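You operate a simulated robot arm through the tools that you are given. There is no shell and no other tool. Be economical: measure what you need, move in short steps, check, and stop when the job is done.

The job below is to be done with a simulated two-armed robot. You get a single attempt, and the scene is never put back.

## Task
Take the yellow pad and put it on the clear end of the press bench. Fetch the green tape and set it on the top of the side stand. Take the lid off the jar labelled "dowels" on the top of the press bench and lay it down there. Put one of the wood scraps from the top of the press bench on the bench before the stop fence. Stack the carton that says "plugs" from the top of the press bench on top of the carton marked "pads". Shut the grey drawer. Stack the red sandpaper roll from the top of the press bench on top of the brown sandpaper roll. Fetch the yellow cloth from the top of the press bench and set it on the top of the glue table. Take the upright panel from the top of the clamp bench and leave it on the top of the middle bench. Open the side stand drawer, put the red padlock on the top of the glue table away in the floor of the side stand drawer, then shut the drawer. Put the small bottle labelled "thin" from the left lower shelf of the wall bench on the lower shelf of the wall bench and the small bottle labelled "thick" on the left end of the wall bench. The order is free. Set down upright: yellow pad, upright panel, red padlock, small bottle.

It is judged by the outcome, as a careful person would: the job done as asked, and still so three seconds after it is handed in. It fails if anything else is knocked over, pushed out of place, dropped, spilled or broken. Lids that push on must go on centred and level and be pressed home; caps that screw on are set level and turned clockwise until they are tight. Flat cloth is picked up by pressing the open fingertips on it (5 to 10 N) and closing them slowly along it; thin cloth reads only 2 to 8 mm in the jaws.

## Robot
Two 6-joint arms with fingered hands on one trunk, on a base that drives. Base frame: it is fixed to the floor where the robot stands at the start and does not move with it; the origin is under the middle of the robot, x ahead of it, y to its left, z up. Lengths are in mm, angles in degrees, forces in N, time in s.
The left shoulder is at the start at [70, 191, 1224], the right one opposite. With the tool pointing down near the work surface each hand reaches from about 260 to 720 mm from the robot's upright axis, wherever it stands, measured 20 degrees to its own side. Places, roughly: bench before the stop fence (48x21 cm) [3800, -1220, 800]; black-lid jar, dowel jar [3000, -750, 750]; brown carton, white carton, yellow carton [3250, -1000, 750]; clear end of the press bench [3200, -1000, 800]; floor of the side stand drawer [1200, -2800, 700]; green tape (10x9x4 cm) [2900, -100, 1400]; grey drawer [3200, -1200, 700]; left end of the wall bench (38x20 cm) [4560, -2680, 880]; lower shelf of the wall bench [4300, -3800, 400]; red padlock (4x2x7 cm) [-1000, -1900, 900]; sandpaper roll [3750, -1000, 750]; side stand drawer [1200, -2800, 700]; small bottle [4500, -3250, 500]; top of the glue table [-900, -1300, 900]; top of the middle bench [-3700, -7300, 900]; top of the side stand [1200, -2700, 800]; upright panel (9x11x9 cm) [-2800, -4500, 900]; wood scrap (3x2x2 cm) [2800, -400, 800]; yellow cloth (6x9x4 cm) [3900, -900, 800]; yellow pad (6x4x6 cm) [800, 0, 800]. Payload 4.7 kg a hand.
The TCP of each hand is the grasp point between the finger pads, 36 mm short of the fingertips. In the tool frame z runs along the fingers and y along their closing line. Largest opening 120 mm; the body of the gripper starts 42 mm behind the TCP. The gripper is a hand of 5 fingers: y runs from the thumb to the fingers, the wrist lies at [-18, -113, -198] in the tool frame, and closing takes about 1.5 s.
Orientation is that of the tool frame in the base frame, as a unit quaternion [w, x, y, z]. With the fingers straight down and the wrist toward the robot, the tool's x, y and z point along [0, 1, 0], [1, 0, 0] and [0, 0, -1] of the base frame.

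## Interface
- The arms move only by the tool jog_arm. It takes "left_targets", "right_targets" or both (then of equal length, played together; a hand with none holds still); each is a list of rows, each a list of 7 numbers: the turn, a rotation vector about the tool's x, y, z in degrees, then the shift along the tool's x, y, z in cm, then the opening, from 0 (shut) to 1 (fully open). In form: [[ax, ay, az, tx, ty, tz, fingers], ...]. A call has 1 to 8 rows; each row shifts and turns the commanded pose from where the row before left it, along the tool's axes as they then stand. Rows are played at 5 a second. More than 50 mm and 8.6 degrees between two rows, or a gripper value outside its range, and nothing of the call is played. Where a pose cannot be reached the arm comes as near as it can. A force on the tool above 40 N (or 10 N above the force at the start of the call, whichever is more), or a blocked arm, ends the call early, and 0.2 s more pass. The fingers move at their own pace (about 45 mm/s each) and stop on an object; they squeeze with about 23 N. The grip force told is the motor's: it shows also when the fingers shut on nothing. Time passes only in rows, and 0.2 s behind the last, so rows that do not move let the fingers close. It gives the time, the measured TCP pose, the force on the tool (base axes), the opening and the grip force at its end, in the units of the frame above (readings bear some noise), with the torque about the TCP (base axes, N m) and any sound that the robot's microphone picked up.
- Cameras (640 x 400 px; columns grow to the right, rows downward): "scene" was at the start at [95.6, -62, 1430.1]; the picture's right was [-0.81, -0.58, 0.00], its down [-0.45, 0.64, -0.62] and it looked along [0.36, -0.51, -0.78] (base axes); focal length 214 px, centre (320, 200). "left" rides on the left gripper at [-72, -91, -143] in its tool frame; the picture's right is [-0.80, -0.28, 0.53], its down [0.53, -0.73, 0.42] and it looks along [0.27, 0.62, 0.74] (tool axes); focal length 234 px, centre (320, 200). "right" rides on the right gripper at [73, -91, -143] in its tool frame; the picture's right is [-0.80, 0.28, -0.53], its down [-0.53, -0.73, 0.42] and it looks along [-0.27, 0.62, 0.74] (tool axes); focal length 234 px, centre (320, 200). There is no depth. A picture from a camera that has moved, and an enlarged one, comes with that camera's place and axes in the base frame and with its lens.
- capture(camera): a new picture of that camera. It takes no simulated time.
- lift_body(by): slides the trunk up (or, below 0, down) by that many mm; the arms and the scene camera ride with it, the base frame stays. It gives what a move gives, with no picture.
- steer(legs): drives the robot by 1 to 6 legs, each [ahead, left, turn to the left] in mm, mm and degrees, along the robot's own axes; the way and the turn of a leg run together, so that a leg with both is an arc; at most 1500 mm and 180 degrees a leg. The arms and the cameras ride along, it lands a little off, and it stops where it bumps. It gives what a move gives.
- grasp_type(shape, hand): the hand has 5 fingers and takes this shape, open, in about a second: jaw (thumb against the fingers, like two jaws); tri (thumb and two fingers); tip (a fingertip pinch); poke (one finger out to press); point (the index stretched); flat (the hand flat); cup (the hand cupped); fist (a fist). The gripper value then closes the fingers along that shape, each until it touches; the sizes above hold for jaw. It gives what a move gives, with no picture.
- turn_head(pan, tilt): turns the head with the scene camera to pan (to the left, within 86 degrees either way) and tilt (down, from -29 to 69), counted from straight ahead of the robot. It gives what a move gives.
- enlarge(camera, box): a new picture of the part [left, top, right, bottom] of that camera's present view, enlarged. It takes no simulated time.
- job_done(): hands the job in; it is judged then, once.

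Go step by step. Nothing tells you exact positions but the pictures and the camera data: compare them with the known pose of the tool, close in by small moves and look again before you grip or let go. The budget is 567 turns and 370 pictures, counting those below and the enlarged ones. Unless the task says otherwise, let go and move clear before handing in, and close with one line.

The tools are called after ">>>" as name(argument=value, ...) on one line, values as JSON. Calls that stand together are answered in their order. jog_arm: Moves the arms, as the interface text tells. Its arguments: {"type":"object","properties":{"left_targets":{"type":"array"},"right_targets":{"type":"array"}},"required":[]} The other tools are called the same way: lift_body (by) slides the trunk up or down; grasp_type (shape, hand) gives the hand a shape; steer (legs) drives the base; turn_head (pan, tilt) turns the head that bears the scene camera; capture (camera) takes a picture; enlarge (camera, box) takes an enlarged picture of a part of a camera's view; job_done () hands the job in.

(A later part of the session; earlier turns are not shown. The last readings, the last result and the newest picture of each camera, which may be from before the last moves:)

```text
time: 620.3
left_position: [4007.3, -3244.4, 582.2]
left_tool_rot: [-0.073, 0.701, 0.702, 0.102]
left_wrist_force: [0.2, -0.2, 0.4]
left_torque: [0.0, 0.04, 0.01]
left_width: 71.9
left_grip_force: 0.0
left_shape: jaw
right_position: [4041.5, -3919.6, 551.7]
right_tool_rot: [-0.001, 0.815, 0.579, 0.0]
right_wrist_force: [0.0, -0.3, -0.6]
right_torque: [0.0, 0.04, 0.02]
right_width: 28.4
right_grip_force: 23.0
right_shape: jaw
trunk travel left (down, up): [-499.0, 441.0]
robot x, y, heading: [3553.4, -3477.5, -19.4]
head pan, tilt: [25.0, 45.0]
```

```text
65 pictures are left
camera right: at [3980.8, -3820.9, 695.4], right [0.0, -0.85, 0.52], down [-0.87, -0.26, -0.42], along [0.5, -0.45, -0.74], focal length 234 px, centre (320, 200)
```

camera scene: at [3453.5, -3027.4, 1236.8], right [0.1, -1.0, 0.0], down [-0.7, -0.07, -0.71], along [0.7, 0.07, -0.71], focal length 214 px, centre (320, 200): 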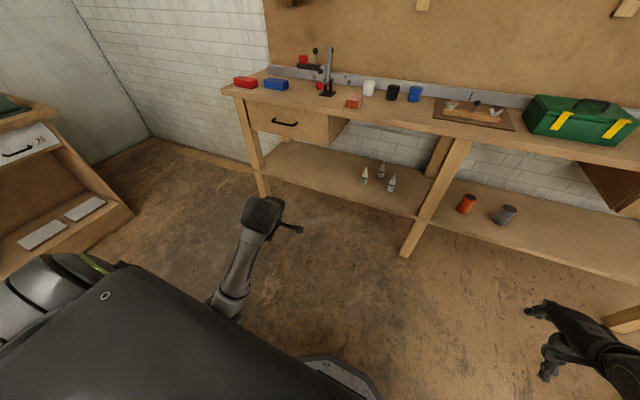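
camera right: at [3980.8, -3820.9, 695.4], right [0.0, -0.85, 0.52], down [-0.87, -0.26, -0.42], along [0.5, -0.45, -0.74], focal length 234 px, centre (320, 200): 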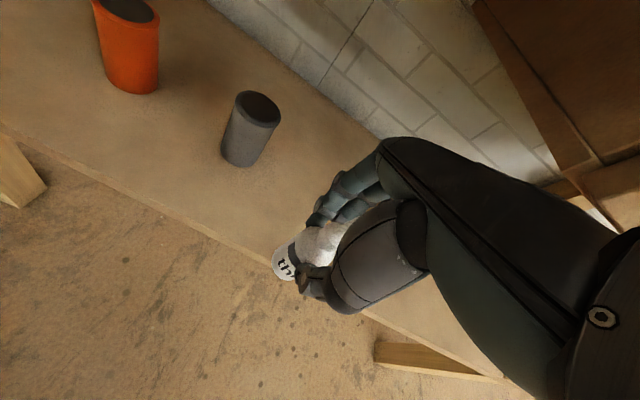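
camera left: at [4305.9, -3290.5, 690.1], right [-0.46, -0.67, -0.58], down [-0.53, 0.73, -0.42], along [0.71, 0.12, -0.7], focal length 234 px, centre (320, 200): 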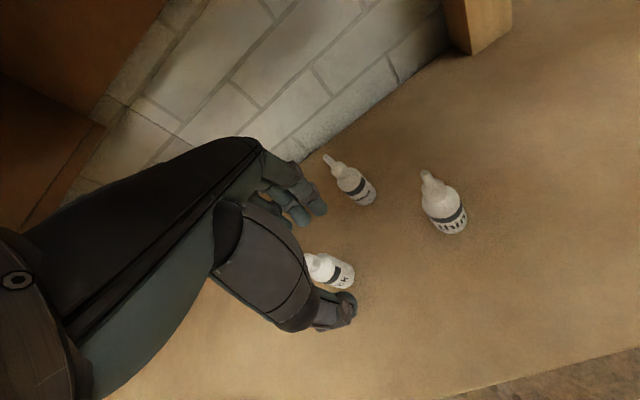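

>>> jog_arm(right_targets=[[0, 0, 0, 0, 0, 3.3, 0], [0, 0, 0, 0, 0, 3.2, 0]])

>>> steer(legs=[[148, 0, 0]])

>>> capture(camera="right")

```text
time: 620.9
left_position: [4007.1, -3245.3, 582.6]
left_tool_rot: [-0.072, 0.7, 0.703, 0.101]
left_wrist_force: [-0.4, -0.4, 0.4]
left_torque: [-0.03, 0.01, 0.02]
left_width: 72.1
left_grip_force: 0.0
left_shape: jaw
right_position: [4042.1, -3919.1, 486.8]
right_tool_rot: [0.0, 0.815, 0.579, 0.001]
right_wrist_force: [0.7, 0.2, -0.1]
right_torque: [0.01, -0.01, 0.0]
right_width: 28.5
right_grip_force: 22.4
right_shape: jaw
trunk travel left (down, up): [-499.0, 441.0]
robot x, y, heading: [3554.4, -3475.2, -19.4]
head pan, tilt: [25.0, 45.0]
```

```text
time: 622.3
left_position: [4146.1, -3294.5, 582.6]
left_tool_rot: [-0.073, 0.7, 0.703, 0.102]
left_wrist_force: [-0.1, -0.7, 0.9]
left_torque: [0.01, 0.04, -0.01]
left_width: 71.9
left_grip_force: 0.1
left_shape: jaw
right_position: [4181.9, -3968.1, 487.2]
right_tool_rot: [-0.001, 0.815, 0.58, 0.0]
right_wrist_force: [0.4, -0.2, -0.8]
right_torque: [0.01, 0.01, 0.0]
right_width: 28.3
right_grip_force: 23.4
right_shape: jaw
trunk travel left (down, up): [-499.0, 441.0]
robot x, y, heading: [3694.1, -3529.9, -19.6]
head pan, tilt: [25.0, 45.0]
```

```text
64 pictures are left
camera right: at [4119.9, -3869.9, 630.3], right [0.0, -0.85, 0.52], down [-0.87, -0.26, -0.42], along [0.5, -0.45, -0.74], focal length 234 px, centre (320, 200)
```

right: 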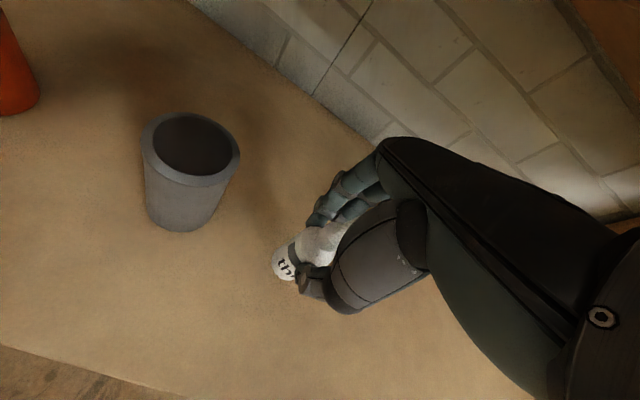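

Good clear spot. Lowering until contact, then release.

>>> jog_arm(right_targets=[[0, 0, 0, 0, 0, 0.8, 0], [0, 0, 0, 0, 0, 0.5, 0], [0, 0, 0, 0, 0, 0.3, 0], [0, 0, 0, 0, 0, 0.3, 0], [0, 0, 0, 0, 0, 0.3, 0], [0, 0, 0, 0, 0, 0.2, 0]])

```text
time: 623.7
left_position: [4145.0, -3293.0, 583.6]
left_tool_rot: [-0.071, 0.701, 0.703, 0.101]
left_wrist_force: [0.5, 1.0, -0.2]
left_torque: [0.01, 0.0, 0.0]
left_width: 71.9
left_grip_force: 0.0
left_shape: jaw
right_position: [4180.2, -3968.7, 465.1]
right_tool_rot: [0.002, 0.816, 0.579, 0.003]
right_wrist_force: [-3.3, 1.9, 11.5]
right_torque: [0.02, 0.07, -0.02]
right_width: 29.0
right_grip_force: 23.1
right_shape: jaw
trunk travel left (down, up): [-499.0, 441.0]
robot x, y, heading: [3694.2, -3527.1, -19.3]
head pan, tilt: [25.0, 45.0]
```

>>> jog_arm(right_targets=[[0, 0, 0, 0, 0, 0, 0.3], [0, 0, 0, 0, 0, 0, 0.45], [0, 0, 0, 0, 0, 0, 0.55], [0, 0, 0, 0, 0, 0, 0.6], [0, 0, 0, 0, 0, -2, 0.6], [0, 0, 0, 0, 0, -2.5, 0.6], [0, 0, 0, 0, 0, -2.5, 0.6], [0, 0, 0, 0, 0, -1, 0.6]])

>>> capture(camera="right")

```text
time: 625.5
left_position: [4146.1, -3293.3, 583.0]
left_tool_rot: [-0.072, 0.7, 0.703, 0.101]
left_wrist_force: [0.6, 0.3, 0.0]
left_torque: [-0.01, 0.02, -0.02]
left_width: 71.9
left_grip_force: 0.1
left_shape: jaw
right_position: [4182.4, -3967.2, 543.6]
right_tool_rot: [0.0, 0.815, 0.579, 0.001]
right_wrist_force: [-0.8, -0.1, 0.2]
right_torque: [-0.01, -0.01, 0.03]
right_width: 71.3
right_grip_force: 0.0
right_shape: jaw
trunk travel left (down, up): [-499.0, 441.0]
robot x, y, heading: [3693.2, -3530.1, -19.1]
head pan, tilt: [25.0, 45.0]
```

```text
63 pictures are left
camera right: at [4120.0, -3870.0, 687.8], right [0.0, -0.85, 0.52], down [-0.87, -0.26, -0.43], along [0.5, -0.45, -0.74], focal length 234 px, centre (320, 200)
```

right: 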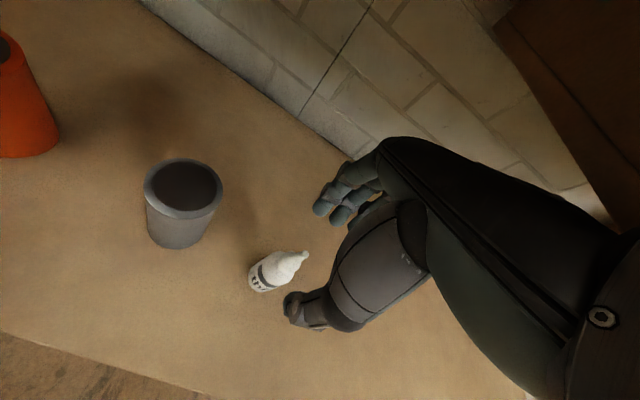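

>>> jog_arm(right_targets=[[0, 0, 0, 0, 0, -0.8, 0.6], [0, 0, 0, 0, 0, 0, 0.6]])

>>> steer(legs=[[-300, 0, 0], [0, 825, 0]])

>>> jog_arm(right_targets=[[0, 0, 0, 0, 4, 0, 0.6], [0, 0, 0, 0, 4, 0, 0.6], [0, 0, 0, 0, 4, 0, 0.6]])

>>> steer(legs=[[90, 0, 0]])

>>> capture(camera="right")

```text
time: 626.1
left_position: [4146.3, -3293.9, 582.5]
left_tool_rot: [-0.072, 0.701, 0.703, 0.101]
left_wrist_force: [0.0, -0.2, 0.1]
left_torque: [0.0, 0.03, 0.02]
left_width: 71.9
left_grip_force: 0.0
left_shape: jaw
right_position: [4182.7, -3968.3, 552.6]
right_tool_rot: [-0.002, 0.815, 0.58, 0.001]
right_wrist_force: [0.6, 0.2, 1.3]
right_torque: [0.01, -0.01, 0.02]
right_width: 71.3
right_grip_force: 0.1
right_shape: jaw
trunk travel left (down, up): [-499.0, 441.0]
robot x, y, heading: [3690.0, -3526.6, -19.6]
head pan, tilt: [25.0, 45.0]
```

```text
time: 632.1
left_position: [4140.8, -2415.1, 582.3]
left_tool_rot: [-0.071, 0.701, 0.702, 0.101]
left_wrist_force: [0.1, 0.1, -0.8]
left_torque: [-0.03, -0.03, 0.01]
left_width: 71.9
left_grip_force: 0.0
left_shape: jaw
right_position: [4174.1, -3090.7, 551.8]
right_tool_rot: [-0.001, 0.816, 0.578, 0.0]
right_wrist_force: [0.2, -0.4, 1.1]
right_torque: [-0.06, -0.01, 0.0]
right_width: 71.5
right_grip_force: 0.0
right_shape: jaw
trunk travel left (down, up): [-499.0, 441.0]
robot x, y, heading: [3682.3, -2650.1, -19.4]
head pan, tilt: [25.0, 45.0]
```

```text
time: 632.9
left_position: [4139.0, -2415.1, 582.1]
left_tool_rot: [-0.073, 0.701, 0.702, 0.101]
left_wrist_force: [0.0, 0.1, -0.7]
left_torque: [-0.06, 0.02, -0.01]
left_width: 72.1
left_grip_force: 0.0
left_shape: jaw
right_position: [4286.9, -3130.7, 549.7]
right_tool_rot: [-0.001, 0.816, 0.578, 0.0]
right_wrist_force: [0.4, -0.1, -1.4]
right_torque: [0.01, 0.03, -0.04]
right_width: 71.8
right_grip_force: 0.1
right_shape: jaw
trunk travel left (down, up): [-499.0, 441.0]
robot x, y, heading: [3681.3, -2650.3, -19.5]
head pan, tilt: [25.0, 45.0]
```

```text
time: 634.0
left_position: [4224.6, -2446.6, 582.5]
left_tool_rot: [-0.073, 0.701, 0.702, 0.101]
left_wrist_force: [-0.1, -0.8, 0.0]
left_torque: [0.0, 0.03, 0.04]
left_width: 72.0
left_grip_force: 0.2
left_shape: jaw
right_position: [4372.0, -3158.9, 548.5]
right_tool_rot: [-0.002, 0.815, 0.579, -0.001]
right_wrist_force: [-0.3, 0.3, -0.9]
right_torque: [0.02, -0.01, 0.01]
right_width: 71.6
right_grip_force: 0.1
right_shape: jaw
trunk travel left (down, up): [-499.0, 441.0]
robot x, y, heading: [3769.7, -2682.8, -19.5]
head pan, tilt: [25.0, 45.0]
```

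```text
62 pictures are left
camera right: at [4310.4, -3060.7, 694.1], right [0.0, -0.85, 0.52], down [-0.87, -0.26, -0.42], along [0.5, -0.45, -0.74], focal length 234 px, centre (320, 200)
```

right: 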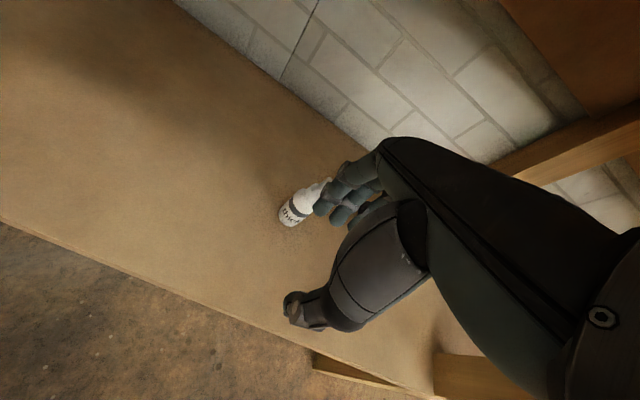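

>>> steer(legs=[[97, -3, 0]])

>>> jog_arm(right_targets=[[0, 0, 0, 0, 0, 3.0, 0.6], [0, 0, 0, 0, 0, 3.0, 0.6], [0, 0, 0, 0, 0, 2.2, 0.6]])

>>> enlarge(camera="right", box=[200, 180, 400, 340])

```text
time: 635.1
left_position: [4314.3, -2479.0, 581.9]
left_tool_rot: [-0.072, 0.701, 0.703, 0.101]
left_wrist_force: [1.2, -0.4, 0.2]
left_torque: [-0.01, 0.03, 0.0]
left_width: 71.8
left_grip_force: 0.0
left_shape: jaw
right_position: [4462.3, -3194.5, 549.7]
right_tool_rot: [-0.002, 0.816, 0.578, 0.0]
right_wrist_force: [-0.2, -1.2, -0.9]
right_torque: [0.0, 0.0, 0.03]
right_width: 71.7
right_grip_force: 0.0
right_shape: jaw
trunk travel left (down, up): [-499.0, 441.0]
robot x, y, heading: [3855.2, -2715.2, -19.4]
head pan, tilt: [25.0, 45.0]
```

```text
time: 635.9
left_position: [4314.8, -2480.3, 581.6]
left_tool_rot: [-0.072, 0.701, 0.702, 0.102]
left_wrist_force: [-0.2, -0.1, 0.0]
left_torque: [-0.02, -0.01, -0.02]
left_width: 72.0
left_grip_force: 0.1
left_shape: jaw
right_position: [4461.9, -3194.4, 468.8]
right_tool_rot: [-0.001, 0.816, 0.579, 0.0]
right_wrist_force: [0.4, 0.1, 0.2]
right_torque: [-0.02, 0.03, -0.04]
right_width: 71.7
right_grip_force: 0.0
right_shape: jaw
trunk travel left (down, up): [-499.0, 441.0]
robot x, y, heading: [3862.8, -2713.7, -19.6]
head pan, tilt: [25.0, 45.0]
```

```text
2.50 times, centred on (300, 260) of right
camera zoom: at [4399.6, -3095.9, 611.8], right [0.0, -0.85, 0.52], down [-0.87, -0.26, -0.42], along [0.5, -0.45, -0.74], focal length 585 px, centre (370, 50)
```

zoom: 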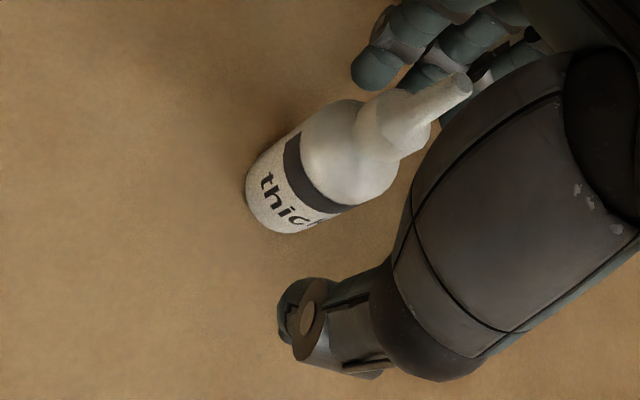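

"thick" confirmed and centred. Grip, lift, then back out.

>>> jog_arm(right_targets=[[0, 0, 0, 0, 0, 0, 0.3], [0, 0, 0, 0, 0, 0, 0], [0, 0, 0, 0, 0, 0, 0], [0, 0, 0, 0, 0, 0, 0], [0, 0, 0, 0, 0, -0.6, 0], [0, 0, 0, 0, 0, -2, 0], [0, 0, 0, 0, 0, -3, 0], [0, 0, 0, 0, 0, -2.4, 0]])

>>> steer(legs=[[-330, 0, 0]])

>>> lift_body(by=430)

>>> turn_head(pan=10, tilt=35)

>>> capture(camera="scene")

```text
time: 637.7
left_position: [4314.9, -2479.8, 582.7]
left_tool_rot: [-0.073, 0.701, 0.702, 0.102]
left_wrist_force: [0.4, 0.1, 0.7]
left_torque: [0.03, -0.01, 0.03]
left_width: 72.0
left_grip_force: 0.0
left_shape: jaw
right_position: [4461.3, -3195.5, 549.4]
right_tool_rot: [-0.002, 0.816, 0.578, 0.0]
right_wrist_force: [-0.2, 0.5, -0.5]
right_torque: [-0.04, 0.02, 0.01]
right_width: 25.3
right_grip_force: 23.1
right_shape: jaw
trunk travel left (down, up): [-499.0, 441.0]
robot x, y, heading: [3861.3, -2714.5, -19.6]
head pan, tilt: [25.0, 45.0]
```

```text
time: 639.9
left_position: [4001.2, -2369.2, 584.5]
left_tool_rot: [-0.071, 0.701, 0.702, 0.102]
left_wrist_force: [-0.4, -0.6, 0.7]
left_torque: [0.0, -0.03, -0.04]
left_width: 71.9
left_grip_force: 0.0
left_shape: jaw
right_position: [4149.2, -3085.1, 549.1]
right_tool_rot: [-0.001, 0.817, 0.577, 0.001]
right_wrist_force: [-1.1, -1.6, -0.2]
right_torque: [-0.07, 0.01, 0.0]
right_width: 25.6
right_grip_force: 23.2
right_shape: jaw
trunk travel left (down, up): [-499.0, 441.0]
robot x, y, heading: [3545.9, -2606.6, -19.5]
head pan, tilt: [25.0, 45.0]
```

```text
refused: 430 is not a number from -400 to 400
```

```text
time: 640.7
left_position: [4002.7, -2368.6, 582.9]
left_tool_rot: [-0.072, 0.701, 0.702, 0.102]
left_wrist_force: [-0.6, 0.6, 0.8]
left_torque: [0.03, -0.03, 0.0]
left_width: 72.2
left_grip_force: 0.1
left_shape: jaw
right_position: [4149.9, -3085.2, 550.3]
right_tool_rot: [-0.002, 0.816, 0.578, 0.0]
right_wrist_force: [0.4, 0.3, -0.9]
right_torque: [0.02, 0.01, 0.0]
right_width: 25.8
right_grip_force: 23.3
right_shape: jaw
trunk travel left (down, up): [-499.0, 441.0]
robot x, y, heading: [3549.3, -2605.0, -19.5]
head pan, tilt: [10.0, 35.0]
```

```text
60 pictures are left
camera scene: at [3682.2, -2636.0, 1251.7], right [-0.16, -0.99, 0.0], down [-0.57, 0.09, -0.82], along [0.81, -0.13, -0.57], focal length 214 px, centre (320, 200)
```

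scene: 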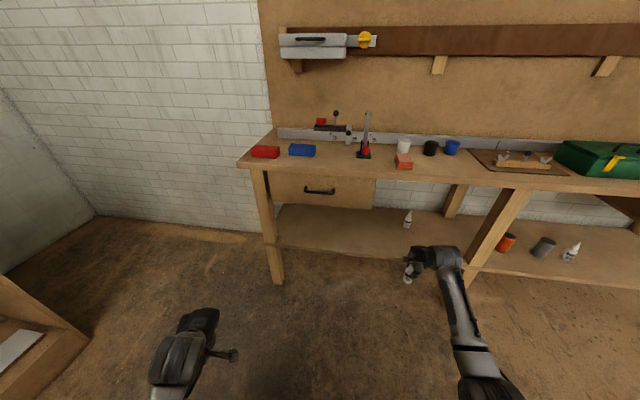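

>>> lift_body(by=400)

>>> jog_arm(right_targets=[[0, 0, 0, 2.7, 0, -3.5, 0], [0, 0, 0, 2.7, 0, -3.5, 0], [0, 0, 0, 2.6, 0, -3.5, 0]])

>>> steer(legs=[[0, 314, 0], [110, 0, 0]])

>>> capture(camera="right")

>>> capture(camera="scene")

```text
time: 644.5
left_position: [4002.9, -2370.8, 982.2]
left_tool_rot: [-0.072, 0.701, 0.702, 0.101]
left_wrist_force: [0.5, -0.3, -0.6]
left_torque: [0.0, -0.01, -0.01]
left_width: 71.8
left_grip_force: 0.0
left_shape: jaw
right_position: [4150.5, -3086.3, 948.3]
right_tool_rot: [-0.001, 0.816, 0.578, 0.001]
right_wrist_force: [-0.2, -0.3, -1.3]
right_torque: [0.03, -0.01, 0.02]
right_width: 25.6
right_grip_force: 23.2
right_shape: jaw
trunk travel left (down, up): [-899.0, 41.0]
robot x, y, heading: [3547.2, -2602.4, -19.3]
head pan, tilt: [10.0, 35.0]
```

```text
time: 645.3
left_position: [4002.7, -2369.7, 982.0]
left_tool_rot: [-0.072, 0.701, 0.703, 0.101]
left_wrist_force: [0.5, 0.1, -0.7]
left_torque: [0.0, -0.02, 0.01]
left_width: 71.9
left_grip_force: 0.1
left_shape: jaw
right_position: [4176.7, -3009.9, 1054.7]
right_tool_rot: [-0.002, 0.816, 0.578, 0.0]
right_wrist_force: [-0.6, -0.4, -0.1]
right_torque: [-0.06, -0.01, 0.03]
right_width: 25.4
right_grip_force: 22.9
right_shape: jaw
trunk travel left (down, up): [-899.0, 41.0]
robot x, y, heading: [3549.9, -2603.8, -19.3]
head pan, tilt: [10.0, 35.0]
```

```text
time: 648.2
left_position: [4211.5, -2115.7, 983.9]
left_tool_rot: [-0.07, 0.703, 0.7, 0.101]
left_wrist_force: [-0.5, -0.8, -0.2]
left_torque: [-0.02, 0.01, -0.03]
left_width: 71.8
left_grip_force: 0.0
left_shape: jaw
right_position: [4381.1, -2755.7, 1055.8]
right_tool_rot: [0.0, 0.817, 0.577, 0.0]
right_wrist_force: [0.1, -0.2, -0.6]
right_torque: [0.02, -0.01, -0.04]
right_width: 25.8
right_grip_force: 22.4
right_shape: jaw
trunk travel left (down, up): [-899.0, 41.0]
robot x, y, heading: [3750.7, -2349.0, -19.7]
head pan, tilt: [10.0, 35.0]
```

```text
59 pictures are left
camera right: at [4319.8, -2656.7, 1199.1], right [-0.01, -0.85, 0.52], down [-0.87, -0.25, -0.42], along [0.5, -0.46, -0.74], focal length 234 px, centre (320, 200)
```

right: 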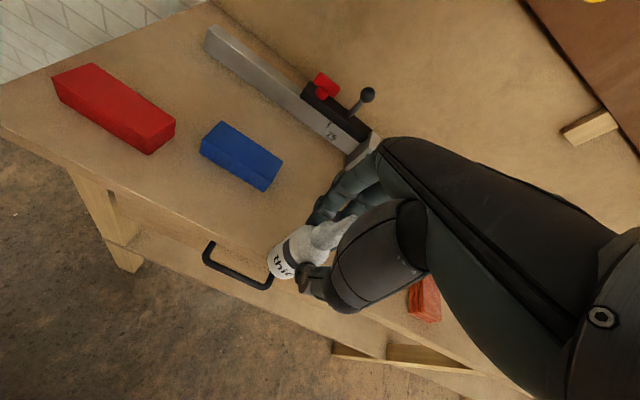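

```text
58 pictures are left
camera scene: at [3888.7, -2378.7, 1651.9], right [-0.17, -0.99, 0.0], down [-0.56, 0.1, -0.82], along [0.81, -0.14, -0.57], focal length 214 px, centre (320, 200)
```

scene: 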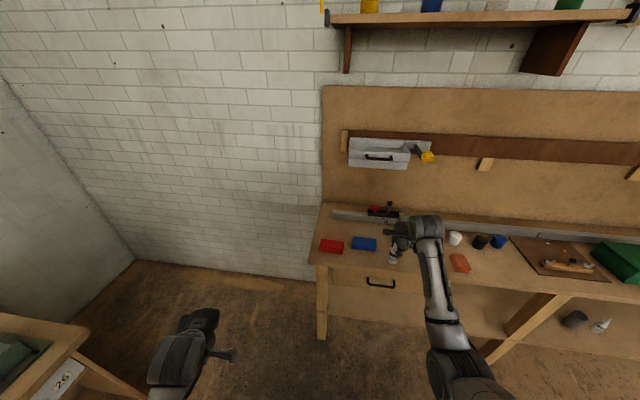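

>>> steer(legs=[[131, -4, 0]])

>>> jog_arm(right_targets=[[0, 0, 0, 0, 0, 3, 0], [0, 0, 0, 0, 0, 2.5, 0]])

>>> capture(camera="right")

```text
time: 649.5
left_position: [4332.4, -2162.4, 982.4]
left_tool_rot: [-0.072, 0.702, 0.701, 0.101]
left_wrist_force: [-0.2, 0.3, -0.4]
left_torque: [0.0, -0.01, 0.0]
left_width: 71.9
left_grip_force: 0.1
left_shape: jaw
right_position: [4503.4, -2804.5, 1056.3]
right_tool_rot: [0.0, 0.817, 0.576, 0.001]
right_wrist_force: [-0.5, -0.1, -0.9]
right_torque: [0.0, 0.0, 0.03]
right_width: 25.3
right_grip_force: 22.8
right_shape: jaw
trunk travel left (down, up): [-899.0, 41.0]
robot x, y, heading: [3876.1, -2395.5, -19.6]
head pan, tilt: [10.0, 35.0]
```

```text
time: 650.1
left_position: [4333.5, -2163.0, 982.4]
left_tool_rot: [-0.072, 0.702, 0.701, 0.101]
left_wrist_force: [0.0, -0.1, 1.1]
left_torque: [0.01, -0.01, 0.0]
left_width: 71.9
left_grip_force: 0.1
left_shape: jaw
right_position: [4504.7, -2804.4, 998.5]
right_tool_rot: [-0.001, 0.817, 0.576, 0.001]
right_wrist_force: [0.6, -0.3, -0.2]
right_torque: [0.0, -0.02, 0.03]
right_width: 25.8
right_grip_force: 23.4
right_shape: jaw
trunk travel left (down, up): [-899.0, 41.0]
robot x, y, heading: [3878.9, -2395.4, -19.8]
head pan, tilt: [10.0, 35.0]
```

```text
57 pictures are left
camera right: at [4443.1, -2705.2, 1143.1], right [-0.01, -0.85, 0.52], down [-0.87, -0.25, -0.43], along [0.5, -0.46, -0.74], focal length 234 px, centre (320, 200)
```

right: 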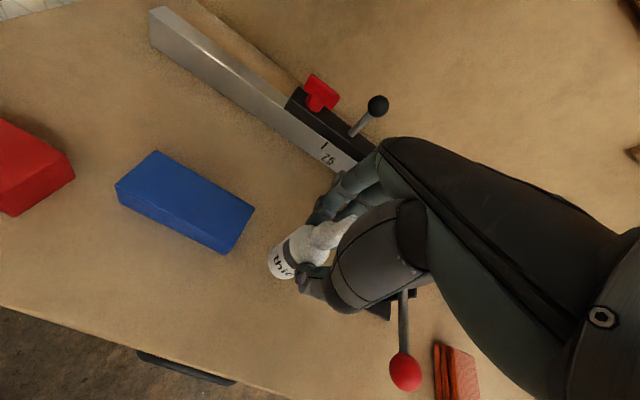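

>>> jog_arm(right_targets=[[0, 0, 0, 2.0, 0, 0, 0], [0, 0, 0, 0, 0, 0.8, 0], [0, 0, 0, 0, 0, 0.5, 0], [0, 0, 0, 0, 0, 0.3, 0], [0, 0, 0, 0, 0, 0.3, 0], [0, 0, 0, 0, 0, 0.3, 0], [0, 0, 0, 0, 0, 0.3, 0]])

>>> enlarge(camera="scene", box=[300, 180, 460, 280])

```text
time: 651.7
left_position: [4333.1, -2164.9, 982.7]
left_tool_rot: [-0.073, 0.702, 0.701, 0.101]
left_wrist_force: [0.4, 0.5, 0.4]
left_torque: [0.0, -0.01, 0.01]
left_width: 71.7
left_grip_force: 0.0
left_shape: jaw
right_position: [4510.9, -2784.6, 975.2]
right_tool_rot: [-0.001, 0.817, 0.577, 0.0]
right_wrist_force: [-0.1, -0.5, -0.7]
right_torque: [-0.02, -0.05, -0.02]
right_width: 25.5
right_grip_force: 23.4
right_shape: jaw
trunk travel left (down, up): [-899.0, 41.0]
robot x, y, heading: [3875.3, -2396.2, -19.7]
head pan, tilt: [10.0, 35.0]
```

```text
4.00 times, centred on (380, 230) of scene
camera zoom: at [4012.2, -2427.9, 1651.7], right [-0.17, -0.99, 0.0], down [-0.57, 0.1, -0.82], along [0.81, -0.14, -0.57], focal length 858 px, centre (80, 80)
```

zoom: 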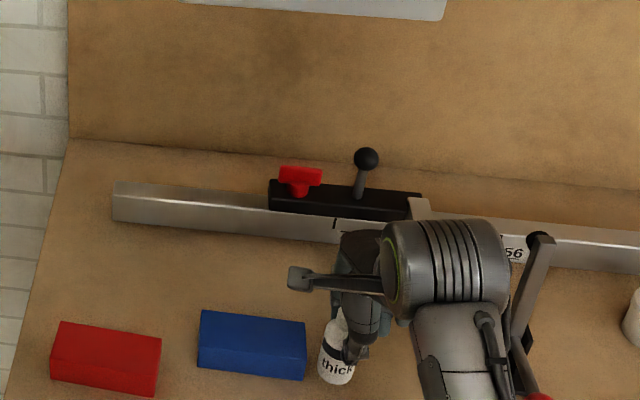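

>>> jog_arm(right_targets=[[0, 0, 0, 0, 0, 0.3, 0], [0, 0, 0, 0, 0, 0.3, 0], [0, 0, 0, 0, 0, 0.3, 0], [0, 0, 0, 0, 0, 0.3, 0], [0, 0, 0, 0, 0, 0.3, 0], [0, 0, 0, 0, 0, 0.3, 0]])

```text
time: 653.1
left_position: [4330.6, -2162.2, 981.9]
left_tool_rot: [-0.071, 0.702, 0.701, 0.102]
left_wrist_force: [-0.8, 0.2, 0.4]
left_torque: [-0.04, -0.03, 0.03]
left_width: 71.8
left_grip_force: 0.1
left_shape: jaw
right_position: [4511.6, -2784.8, 961.4]
right_tool_rot: [0.003, 0.817, 0.577, 0.003]
right_wrist_force: [-1.1, -1.9, 18.6]
right_torque: [-0.07, -0.04, -0.02]
right_width: 26.4
right_grip_force: 22.9
right_shape: jaw
trunk travel left (down, up): [-899.0, 41.0]
robot x, y, heading: [3874.2, -2397.1, -19.7]
head pan, tilt: [10.0, 35.0]
```

>>> jog_arm(right_targets=[[0, 0, 0, 0, 0, -0.3, 0], [0, 0, 0, 0, 0, 0, 0.3], [0, 0, 0, 0, 0, 0, 0.42], [0, 0, 0, 0, 0, 0, 0.5], [0, 0, 0, 0, 0, -2, 0.5], [0, 0, 0, 0, 0, -4, 0.5], [0, 0, 0, 0, 0, -4, 0.5], [0, 0, 0, 0, 0, -3, 0.5]])

>>> capture(camera="right")

```text
time: 654.9
left_position: [4332.3, -2162.8, 982.6]
left_tool_rot: [-0.072, 0.703, 0.7, 0.101]
left_wrist_force: [-0.6, 0.4, 0.7]
left_torque: [-0.01, -0.01, -0.03]
left_width: 71.8
left_grip_force: 0.1
left_shape: jaw
right_position: [4508.7, -2786.6, 1090.3]
right_tool_rot: [-0.001, 0.817, 0.576, 0.0]
right_wrist_force: [0.9, -0.6, -0.1]
right_torque: [0.02, -0.01, -0.01]
right_width: 59.7
right_grip_force: 0.1
right_shape: jaw
trunk travel left (down, up): [-899.0, 41.0]
robot x, y, heading: [3877.4, -2396.9, -19.9]
head pan, tilt: [10.0, 35.0]
```

```text
55 pictures are left
camera right: at [4449.5, -2686.8, 1233.6], right [-0.01, -0.85, 0.52], down [-0.87, -0.25, -0.42], along [0.49, -0.46, -0.74], focal length 234 px, centre (320, 200)
```

right: 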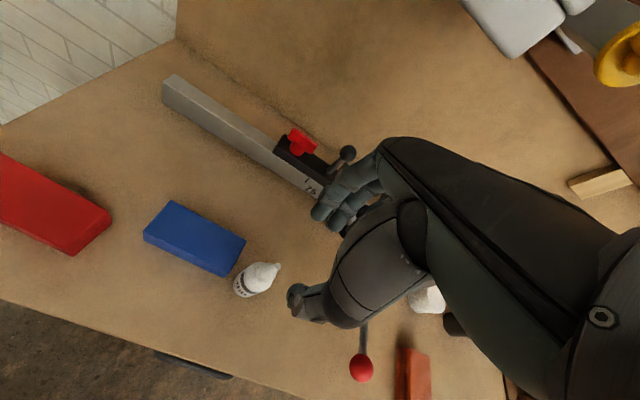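

Both bottles are placed. The last item is the upright panel, far to the west. I'll back away and drive there.

>>> steer(legs=[[-330, 0, 0], [0, 200, 0], [0, 0, 179]])

>>> steer(legs=[[0, 0, 2], [1500, 0, 0], [1500, 0, 0], [520, 0, 0]])

```text
time: 665.7
left_position: [3181.7, -2335.8, 982.3]
left_tool_rot: [0.1, 0.707, -0.697, 0.074]
left_wrist_force: [0.1, 0.3, 0.1]
left_torque: [-0.05, 0.01, 0.01]
left_width: 71.8
left_grip_force: 0.1
left_shape: jaw
right_position: [2993.3, -1715.6, 1089.2]
right_tool_rot: [0.0, -0.583, 0.812, -0.001]
right_wrist_force: [0.6, 0.3, 0.0]
right_torque: [0.01, 0.0, 0.0]
right_width: 59.4
right_grip_force: 0.0
right_shape: jaw
trunk travel left (down, up): [-899.0, 41.0]
robot x, y, heading: [3634.8, -2095.1, 161.2]
head pan, tilt: [10.0, 35.0]
```

```text
time: 682.9
left_position: [-147.1, -1360.9, 984.3]
left_tool_rot: [0.1, 0.719, -0.684, 0.072]
left_wrist_force: [-0.3, -0.3, -0.1]
left_torque: [-0.02, 0.0, 0.01]
left_width: 71.7
left_grip_force: 0.1
left_shape: jaw
right_position: [-354.0, -749.9, 1090.8]
right_tool_rot: [0.001, -0.597, 0.802, -0.005]
right_wrist_force: [12.7, -3.2, 1.7]
right_torque: [0.11, 0.35, -0.21]
right_width: 56.0
right_grip_force: 0.0
right_shape: jaw
trunk travel left (down, up): [-899.0, 41.0]
robot x, y, heading: [293.2, -1106.4, 162.8]
head pan, tilt: [10.0, 35.0]
stopped in leg 4: the force on the tool passed its limit (the readings are from after the stop); the commanded pose is now the measured one
```

The right hand bumped the jug box end. Backing off and checking.

>>> steer(legs=[[-150, 0, 0]])

>>> capture(camera="scene")

```text
time: 684.2
left_position: [-8.8, -1404.1, 982.0]
left_tool_rot: [0.099, 0.719, -0.684, 0.076]
left_wrist_force: [-0.2, -0.1, 0.5]
left_torque: [0.01, -0.03, 0.0]
left_width: 71.9
left_grip_force: 0.0
left_shape: jaw
right_position: [-217.1, -791.4, 1088.6]
right_tool_rot: [0.001, -0.597, 0.802, -0.005]
right_wrist_force: [-1.5, 0.1, 0.0]
right_torque: [0.01, -0.04, -0.02]
right_width: 59.9
right_grip_force: 0.0
right_shape: jaw
trunk travel left (down, up): [-899.0, 41.0]
robot x, y, heading: [438.4, -1147.4, 163.4]
head pan, tilt: [10.0, 35.0]
```

```text
54 pictures are left
camera scene: at [300.0, -1122.4, 1651.4], right [0.12, 0.99, 0.0], down [0.57, -0.07, -0.82], along [-0.81, 0.1, -0.57], focal length 214 px, centre (320, 200)
```

scene: 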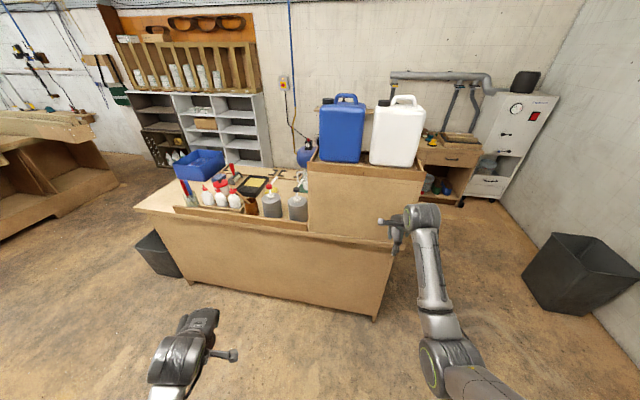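

>>> steer(legs=[[0, 1000, 0], [0, 0, 89], [0, -470, 0], [900, 0, 0], [0, -900, 0]])

>>> turn_head(pan=-20, tilt=20)

>>> capture(camera="scene")

```text
time: 702.1
left_position: [-648.2, -3165.9, 982.2]
left_tool_rot: [0.017, 0.992, 0.027, 0.124]
left_wrist_force: [0.5, -0.9, -0.2]
left_torque: [0.04, 0.0, 0.01]
left_width: 72.1
left_grip_force: 0.0
left_shape: jaw
right_position: [-1256.8, -3377.1, 1090.7]
right_tool_rot: [-0.005, 0.99, -0.14, 0.002]
right_wrist_force: [0.7, -0.1, -0.9]
right_torque: [0.0, 0.0, 0.03]
right_width: 59.7
right_grip_force: 0.1
right_shape: jaw
trunk travel left (down, up): [-899.0, 41.0]
robot x, y, heading: [-907.7, -2727.9, -106.5]
head pan, tilt: [10.0, 35.0]
stopped in leg 5: the robot was blocked; the commanded pose is now the measured one
```

```text
time: 703.0
left_position: [-651.2, -3165.9, 981.7]
left_tool_rot: [0.017, 0.992, 0.026, 0.123]
left_wrist_force: [-0.4, 0.2, -0.5]
left_torque: [-0.02, 0.01, -0.01]
left_width: 71.7
left_grip_force: 0.0
left_shape: jaw
right_position: [-1259.7, -3376.1, 1091.2]
right_tool_rot: [-0.003, 0.99, -0.141, 0.003]
right_wrist_force: [0.4, -0.2, 0.7]
right_torque: [0.02, 0.03, -0.01]
right_width: 59.8
right_grip_force: 0.1
right_shape: jaw
trunk travel left (down, up): [-899.0, 41.0]
robot x, y, heading: [-910.2, -2721.7, -106.6]
head pan, tilt: [-20.0, 20.0]
```

```text
53 pictures are left
camera scene: at [-976.8, -2846.4, 1675.6], right [-0.8, 0.59, 0.0], down [0.2, 0.28, -0.94], along [-0.56, -0.76, -0.34], focal length 214 px, centre (320, 200)
```

scene: 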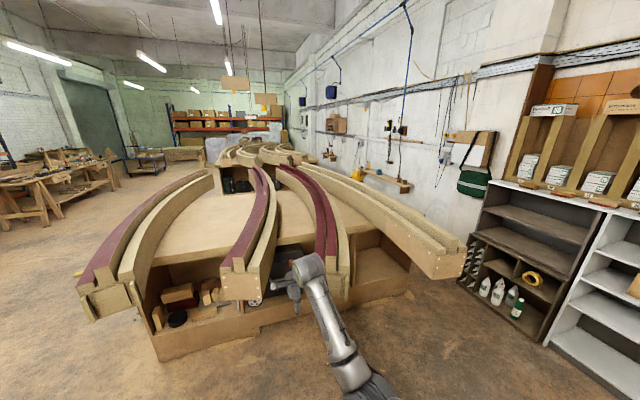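

>>> steer(legs=[[0, 40, 0]])

>>> enlarge(camera="scene", box=[200, 130, 440, 280])

```text
time: 703.9
left_position: [-619.6, -3176.1, 984.1]
left_tool_rot: [0.019, 0.992, 0.026, 0.125]
left_wrist_force: [-0.6, 0.6, 1.0]
left_torque: [0.0, -0.04, 0.02]
left_width: 71.8
left_grip_force: 0.0
left_shape: jaw
right_position: [-1230.2, -3384.6, 1088.6]
right_tool_rot: [-0.003, 0.99, -0.142, 0.005]
right_wrist_force: [-1.6, 1.1, 0.4]
right_torque: [-0.01, -0.07, -0.01]
right_width: 59.5
right_grip_force: 0.0
right_shape: jaw
trunk travel left (down, up): [-899.0, 41.0]
robot x, y, heading: [-872.7, -2734.7, -106.5]
head pan, tilt: [-20.0, 20.0]
```

```text
2.67 times, centred on (320, 205) of scene
camera zoom: at [-949.2, -2854.7, 1675.4], right [-0.8, 0.6, -0.01], down [0.21, 0.27, -0.94], along [-0.56, -0.75, -0.34], focal length 572 px, centre (320, 187)
```

zoom: 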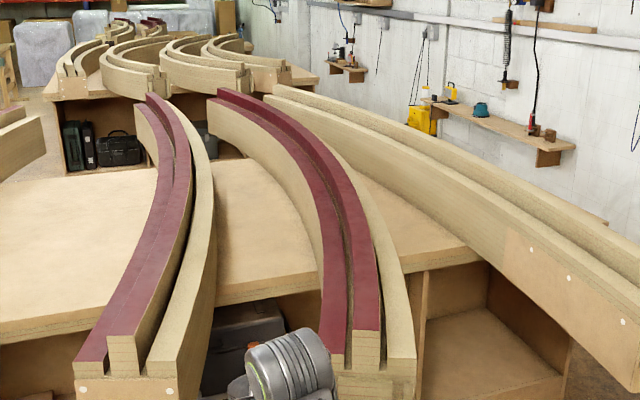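

>>> jog_arm(right_targets=[[0, 0, 0, 0, -4.5, 0, 0.5], [0, 0, 0, 0, -4.5, 0, 0.5], [0, 0, 0, 0, -4.5, 0, 0.5], [0, 0, 0, 0, -4.5, 0, 0.5]])

>>> steer(legs=[[0, 0, -1.5], [220, 0, 0], [0, -650, 0]])

>>> turn_head(pan=0, tilt=25)

>>> capture(camera="scene")

```text
time: 705.1
left_position: [-616.6, -3177.0, 982.4]
left_tool_rot: [0.017, 0.992, 0.026, 0.124]
left_wrist_force: [-0.5, 0.0, -0.3]
left_torque: [0.01, 0.0, 0.03]
left_width: 71.8
left_grip_force: 0.1
left_shape: jaw
right_position: [-1213.7, -3220.8, 1105.3]
right_tool_rot: [0.013, 0.988, -0.151, -0.042]
right_wrist_force: [-0.5, -0.7, 0.6]
right_torque: [-0.01, -0.01, 0.0]
right_width: 59.8
right_grip_force: 0.1
right_shape: jaw
trunk travel left (down, up): [-899.0, 41.0]
robot x, y, heading: [-874.0, -2734.3, -106.6]
head pan, tilt: [-20.0, 20.0]
stopped in row 4 (right hand): the arm was blocked; the commanded pose is now the measured one
```

```text
time: 710.4
left_position: [-1308.1, -3194.7, 983.9]
left_tool_rot: [0.02, 0.992, 0.013, 0.123]
left_wrist_force: [1.0, -0.1, -0.2]
left_torque: [0.02, 0.0, -0.01]
left_width: 71.8
left_grip_force: 0.1
left_shape: jaw
right_position: [-1905.0, -3223.7, 1104.6]
right_tool_rot: [0.013, 0.986, -0.163, -0.042]
right_wrist_force: [-0.4, 0.6, 0.6]
right_torque: [-0.03, -0.01, 0.01]
right_width: 59.8
right_grip_force: 0.1
right_shape: jaw
trunk travel left (down, up): [-899.0, 41.0]
robot x, y, heading: [-1556.2, -2742.8, -108.3]
head pan, tilt: [-20.0, 20.0]
```

```text
time: 711.2
left_position: [-1307.7, -3194.2, 982.7]
left_tool_rot: [0.019, 0.992, 0.014, 0.124]
left_wrist_force: [0.6, 0.6, -0.4]
left_torque: [-0.01, -0.02, -0.01]
left_width: 71.9
left_grip_force: 0.2
left_shape: jaw
right_position: [-1907.7, -3222.8, 1106.5]
right_tool_rot: [0.012, 0.986, -0.163, -0.042]
right_wrist_force: [0.9, 0.7, 0.3]
right_torque: [0.06, 0.01, -0.03]
right_width: 59.8
right_grip_force: 0.2
right_shape: jaw
trunk travel left (down, up): [-899.0, 41.0]
robot x, y, heading: [-1552.9, -2742.9, -108.0]
head pan, tilt: [0.0, 25.0]
```

```text
51 pictures are left
camera scene: at [-1598.1, -2880.5, 1667.5], right [-0.95, 0.31, 0.0], down [0.13, 0.4, -0.91], along [-0.28, -0.86, -0.42], focal length 214 px, centre (320, 200)
```

scene: 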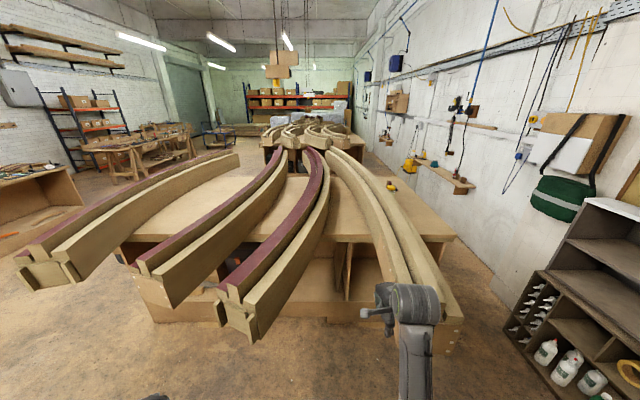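

>>> enlarge(camera="scene", box=[330, 150, 490, 270])

```text
3.33 times, centred on (410, 210) of scene
camera zoom: at [-1598.1, -2880.5, 1667.5], right [-0.95, 0.31, 0.0], down [0.13, 0.4, -0.91], along [-0.28, -0.86, -0.42], focal length 715 px, centre (20, 167)
```

zoom: 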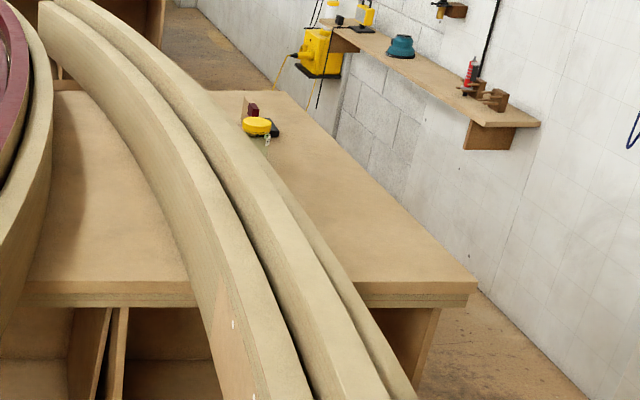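

The small panel stands on the clamp bench's west part, reachable from the aisle along the wall. I'll drive around into that aisle.

>>> steer(legs=[[0, -1130, 0], [1215, 0, 0], [640, -130, 0]])

>>> turn_head(pan=50, tilt=40)

>>> capture(camera="scene")

```text
time: 712.5
left_position: [-1356.3, -3175.2, 983.0]
left_tool_rot: [0.019, 0.992, 0.018, 0.122]
left_wrist_force: [-0.2, -0.5, 0.0]
left_torque: [-0.01, -0.06, -0.01]
left_width: 71.9
left_grip_force: 0.2
left_shape: jaw
right_position: [-1950.9, -3208.4, 1105.7]
right_tool_rot: [0.012, 0.988, -0.153, -0.036]
right_wrist_force: [18.3, -5.3, -0.1]
right_torque: [-0.23, -0.51, 0.74]
right_width: 60.0
right_grip_force: 0.0
right_shape: jaw
trunk travel left (down, up): [-899.0, 41.0]
robot x, y, heading: [-1609.6, -2728.3, -107.6]
head pan, tilt: [0.0, 25.0]
stopped in leg 1: the force on the tool passed its limit (the readings are from after the stop); the commanded pose is now the measured one
```

```text
time: 713.7
left_position: [-1358.3, -3176.6, 982.6]
left_tool_rot: [0.018, 0.992, 0.015, 0.123]
left_wrist_force: [1.2, 0.1, -0.7]
left_torque: [0.0, -0.02, -0.02]
left_width: 72.0
left_grip_force: 0.0
left_shape: jaw
right_position: [-1954.2, -3208.5, 1105.8]
right_tool_rot: [0.012, 0.987, -0.155, -0.039]
right_wrist_force: [10.6, -3.1, 1.2]
right_torque: [-0.13, -0.25, 0.43]
right_width: 60.2
right_grip_force: 0.1
right_shape: jaw
trunk travel left (down, up): [-899.0, 41.0]
robot x, y, heading: [-1606.1, -2724.5, -107.8]
head pan, tilt: [50.0, 40.0]
```

```text
49 pictures are left
camera scene: at [-1574.8, -2848.6, 1644.1], right [-0.85, -0.53, 0.0], down [-0.34, 0.54, -0.77], along [0.41, -0.65, -0.64], focal length 214 px, centre (320, 200)
```

scene: 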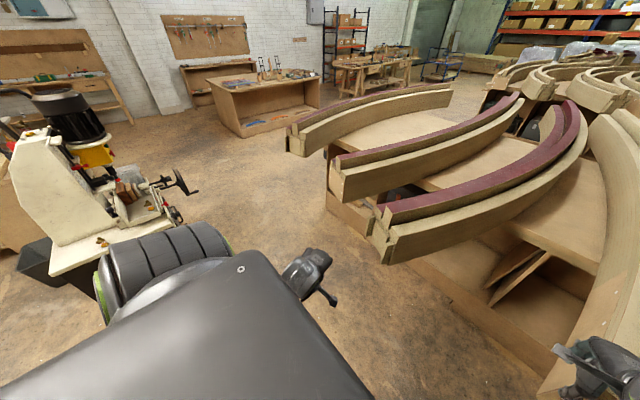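

>>> steer(legs=[[0, 25, 0], [0, 0, 135], [0, 0, 135], [800, 0, 0], [0, 0, 90]])

```text
time: 733.4
left_position: [-2096.7, -2938.8, 982.8]
left_tool_rot: [0.021, 0.992, 0.006, 0.123]
left_wrist_force: [0.1, 0.1, 0.3]
left_torque: [0.02, 0.0, 0.02]
left_width: 72.2
left_grip_force: 0.0
left_shape: jaw
right_position: [-2692.2, -2960.0, 1106.3]
right_tool_rot: [0.012, 0.986, -0.163, -0.037]
right_wrist_force: [0.2, 0.3, 0.6]
right_torque: [0.01, -0.01, 0.0]
right_width: 60.0
right_grip_force: 0.0
right_shape: jaw
trunk travel left (down, up): [-899.0, 41.0]
robot x, y, heading: [-2342.1, -2485.9, -108.8]
head pan, tilt: [50.0, 40.0]
```

>>> turn_head(pan=0, tilt=40)

>>> capture(camera="scene")

```text
time: 734.5
left_position: [-2096.9, -2938.7, 982.3]
left_tool_rot: [0.02, 0.992, 0.006, 0.124]
left_wrist_force: [0.1, 0.4, 0.6]
left_torque: [0.03, 0.02, 0.02]
left_width: 72.1
left_grip_force: 0.0
left_shape: jaw
right_position: [-2692.5, -2960.8, 1105.3]
right_tool_rot: [0.012, 0.986, -0.163, -0.037]
right_wrist_force: [-0.9, 1.0, -0.2]
right_torque: [0.02, -0.01, 0.02]
right_width: 59.6
right_grip_force: 0.0
right_shape: jaw
trunk travel left (down, up): [-899.0, 41.0]
robot x, y, heading: [-2338.4, -2485.8, -109.0]
head pan, tilt: [0.0, 40.0]
```

```text
48 pictures are left
camera scene: at [-2379.6, -2615.2, 1644.2], right [-0.95, 0.32, 0.0], down [0.21, 0.61, -0.77], along [-0.25, -0.73, -0.64], focal length 214 px, centre (320, 200)
```

scene: 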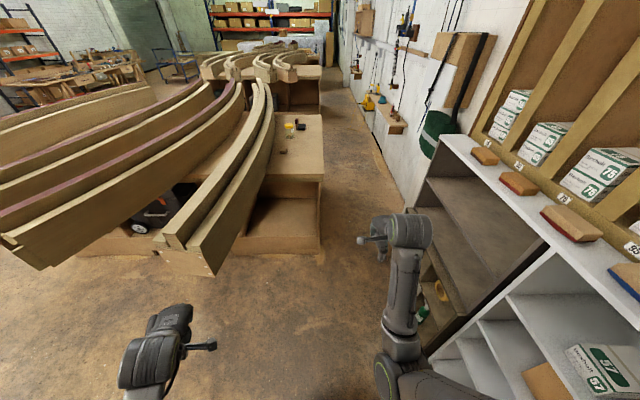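

>>> jog_arm(right_targets=[[0, 0, 0, 1, 4.5, 0, 0.5], [0, 0, 0, 1, 4.5, 0, 0.5], [0, 0, 0, 1, 4.5, 0, 0.5], [0, 0, 0, 1, 4.5, 0, 0.5], [0, 0, 0, 1, 4.5, 0, 0.5], [0, 0, 0, 1, 4.5, 0, 0.5], [0, 0, 0, 1, 4.5, 0, 0.5]])

>>> steer(legs=[[0, 0, 1], [600, 0, 0], [0, -340, 0]])

>>> capture(camera="scene")

```text
time: 736.1
left_position: [-2096.8, -2940.5, 982.6]
left_tool_rot: [0.021, 0.992, 0.007, 0.124]
left_wrist_force: [0.5, -0.3, -0.9]
left_torque: [0.02, -0.02, -0.06]
left_width: 72.2
left_grip_force: 0.2
left_shape: jaw
right_position: [-2729.7, -3282.4, 1112.2]
right_tool_rot: [0.013, 0.986, -0.164, -0.038]
right_wrist_force: [-0.5, -0.3, -0.1]
right_torque: [-0.01, -0.05, 0.02]
right_width: 59.9
right_grip_force: 0.2
right_shape: jaw
trunk travel left (down, up): [-899.0, 41.0]
robot x, y, heading: [-2336.0, -2487.5, -108.5]
head pan, tilt: [0.0, 40.0]
```

```text
time: 738.1
left_position: [-2136.0, -3088.3, 981.8]
left_tool_rot: [0.012, 0.992, 0.02, 0.127]
left_wrist_force: [13.5, 28.0, 5.4]
left_torque: [-0.97, 0.25, 1.09]
left_width: 64.5
left_grip_force: 0.0
left_shape: jaw
right_position: [-2765.4, -3445.6, 1114.0]
right_tool_rot: [0.014, 0.987, -0.154, -0.037]
right_wrist_force: [-0.7, -1.0, -0.4]
right_torque: [0.06, -0.03, 0.04]
right_width: 59.9
right_grip_force: 0.1
right_shape: jaw
trunk travel left (down, up): [-899.0, 41.0]
robot x, y, heading: [-2390.7, -2649.0, -107.8]
head pan, tilt: [0.0, 40.0]
stopped in leg 2: the force on the tool passed its limit (the readings are from after the stop); the commanded pose is now the measured one
```

```text
47 pictures are left
camera scene: at [-2429.7, -2774.2, 1644.4], right [-0.95, 0.3, 0.0], down [0.2, 0.61, -0.77], along [-0.23, -0.73, -0.64], focal length 214 px, centre (320, 200)
```

scene: 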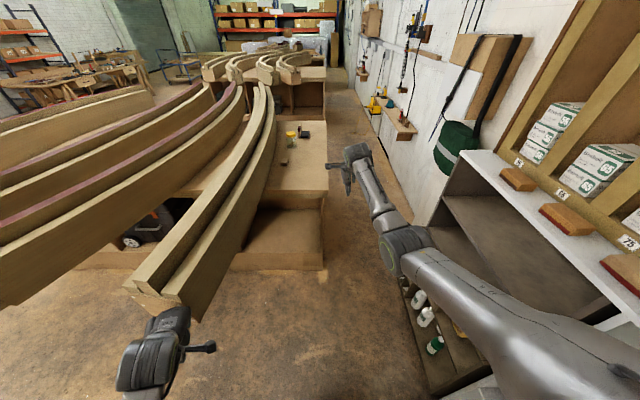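

>>> steer(legs=[[-90, 0, 0], [0, -330, 0]])

>>> capture(camera="scene")

```text
time: 741.0
left_position: [-2424.1, -2906.1, 979.9]
left_tool_rot: [0.014, 0.992, 0.017, 0.123]
left_wrist_force: [0.4, 0.3, -0.6]
left_torque: [0.04, 0.01, 0.05]
left_width: 71.8
left_grip_force: 0.0
left_shape: jaw
right_position: [-3051.5, -3262.1, 1115.0]
right_tool_rot: [0.013, 0.987, -0.155, -0.037]
right_wrist_force: [1.1, 0.4, -0.4]
right_torque: [0.01, -0.01, -0.01]
right_width: 59.8
right_grip_force: 0.0
right_shape: jaw
trunk travel left (down, up): [-899.0, 41.0]
robot x, y, heading: [-2677.3, -2460.3, -107.9]
head pan, tilt: [0.0, 40.0]
```

```text
46 pictures are left
camera scene: at [-2714.0, -2590.5, 1644.1], right [-0.95, 0.31, 0.0], down [0.2, 0.61, -0.77], along [-0.23, -0.73, -0.64], focal length 214 px, centre (320, 200)
```

scene: 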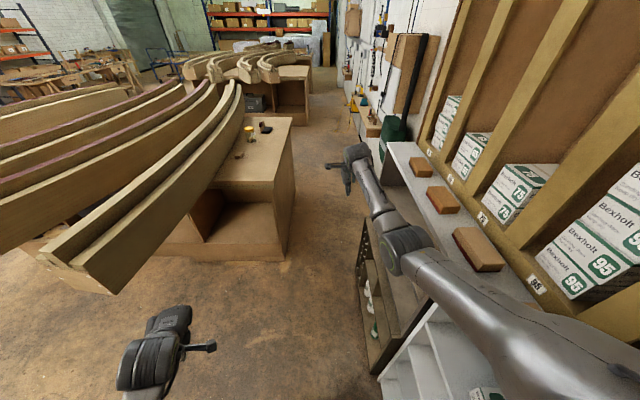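

>>> enlarge(camera="scene", box=[210, 90, 310, 180])

```text
4.44 times, centred on (260, 135) of scene
camera zoom: at [-2714.0, -2590.5, 1644.1], right [-0.95, 0.31, 0.0], down [0.2, 0.61, -0.77], along [-0.23, -0.73, -0.64], focal length 953 px, centre (587, 489)
```

zoom: 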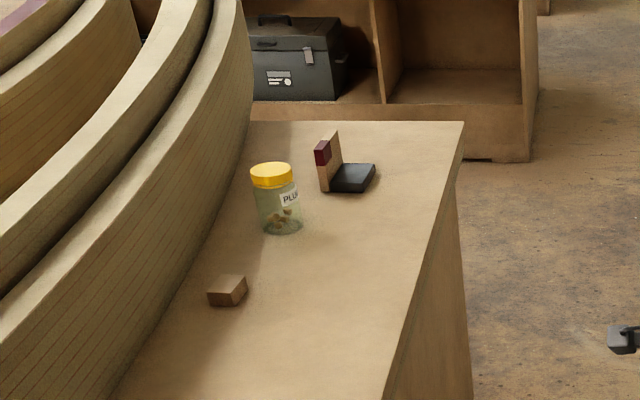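

>>> steer(legs=[[1500, 0, 0]])

>>> capture(camera="scene")

```text
time: 748.4
left_position: [-2868.3, -4328.0, 981.7]
left_tool_rot: [0.014, 0.992, 0.022, 0.125]
left_wrist_force: [-0.2, 1.0, 0.0]
left_torque: [-0.03, -0.04, -0.02]
left_width: 71.7
left_grip_force: 0.0
left_shape: jaw
right_position: [-3494.1, -4689.0, 1114.5]
right_tool_rot: [0.014, 0.988, -0.15, -0.038]
right_wrist_force: [-0.3, -0.7, -0.1]
right_torque: [0.01, -0.01, -0.02]
right_width: 59.9
right_grip_force: 0.0
right_shape: jaw
trunk travel left (down, up): [-899.0, 41.0]
robot x, y, heading: [-3125.2, -3888.6, -107.3]
head pan, tilt: [0.0, 40.0]
```

```text
44 pictures are left
camera scene: at [-3163.2, -4015.4, 1644.2], right [-0.96, 0.3, 0.0], down [0.19, 0.61, -0.77], along [-0.23, -0.73, -0.64], focal length 214 px, centre (320, 200)
```

scene: 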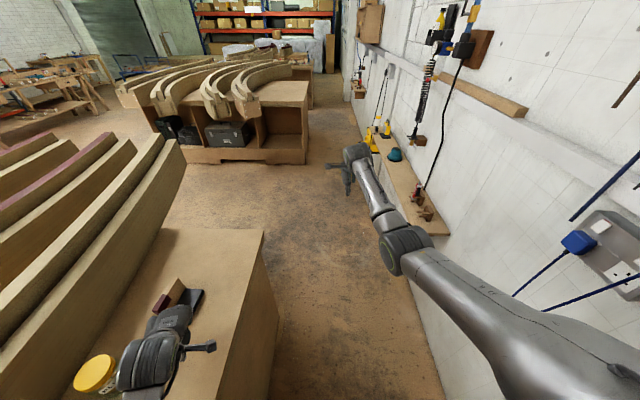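

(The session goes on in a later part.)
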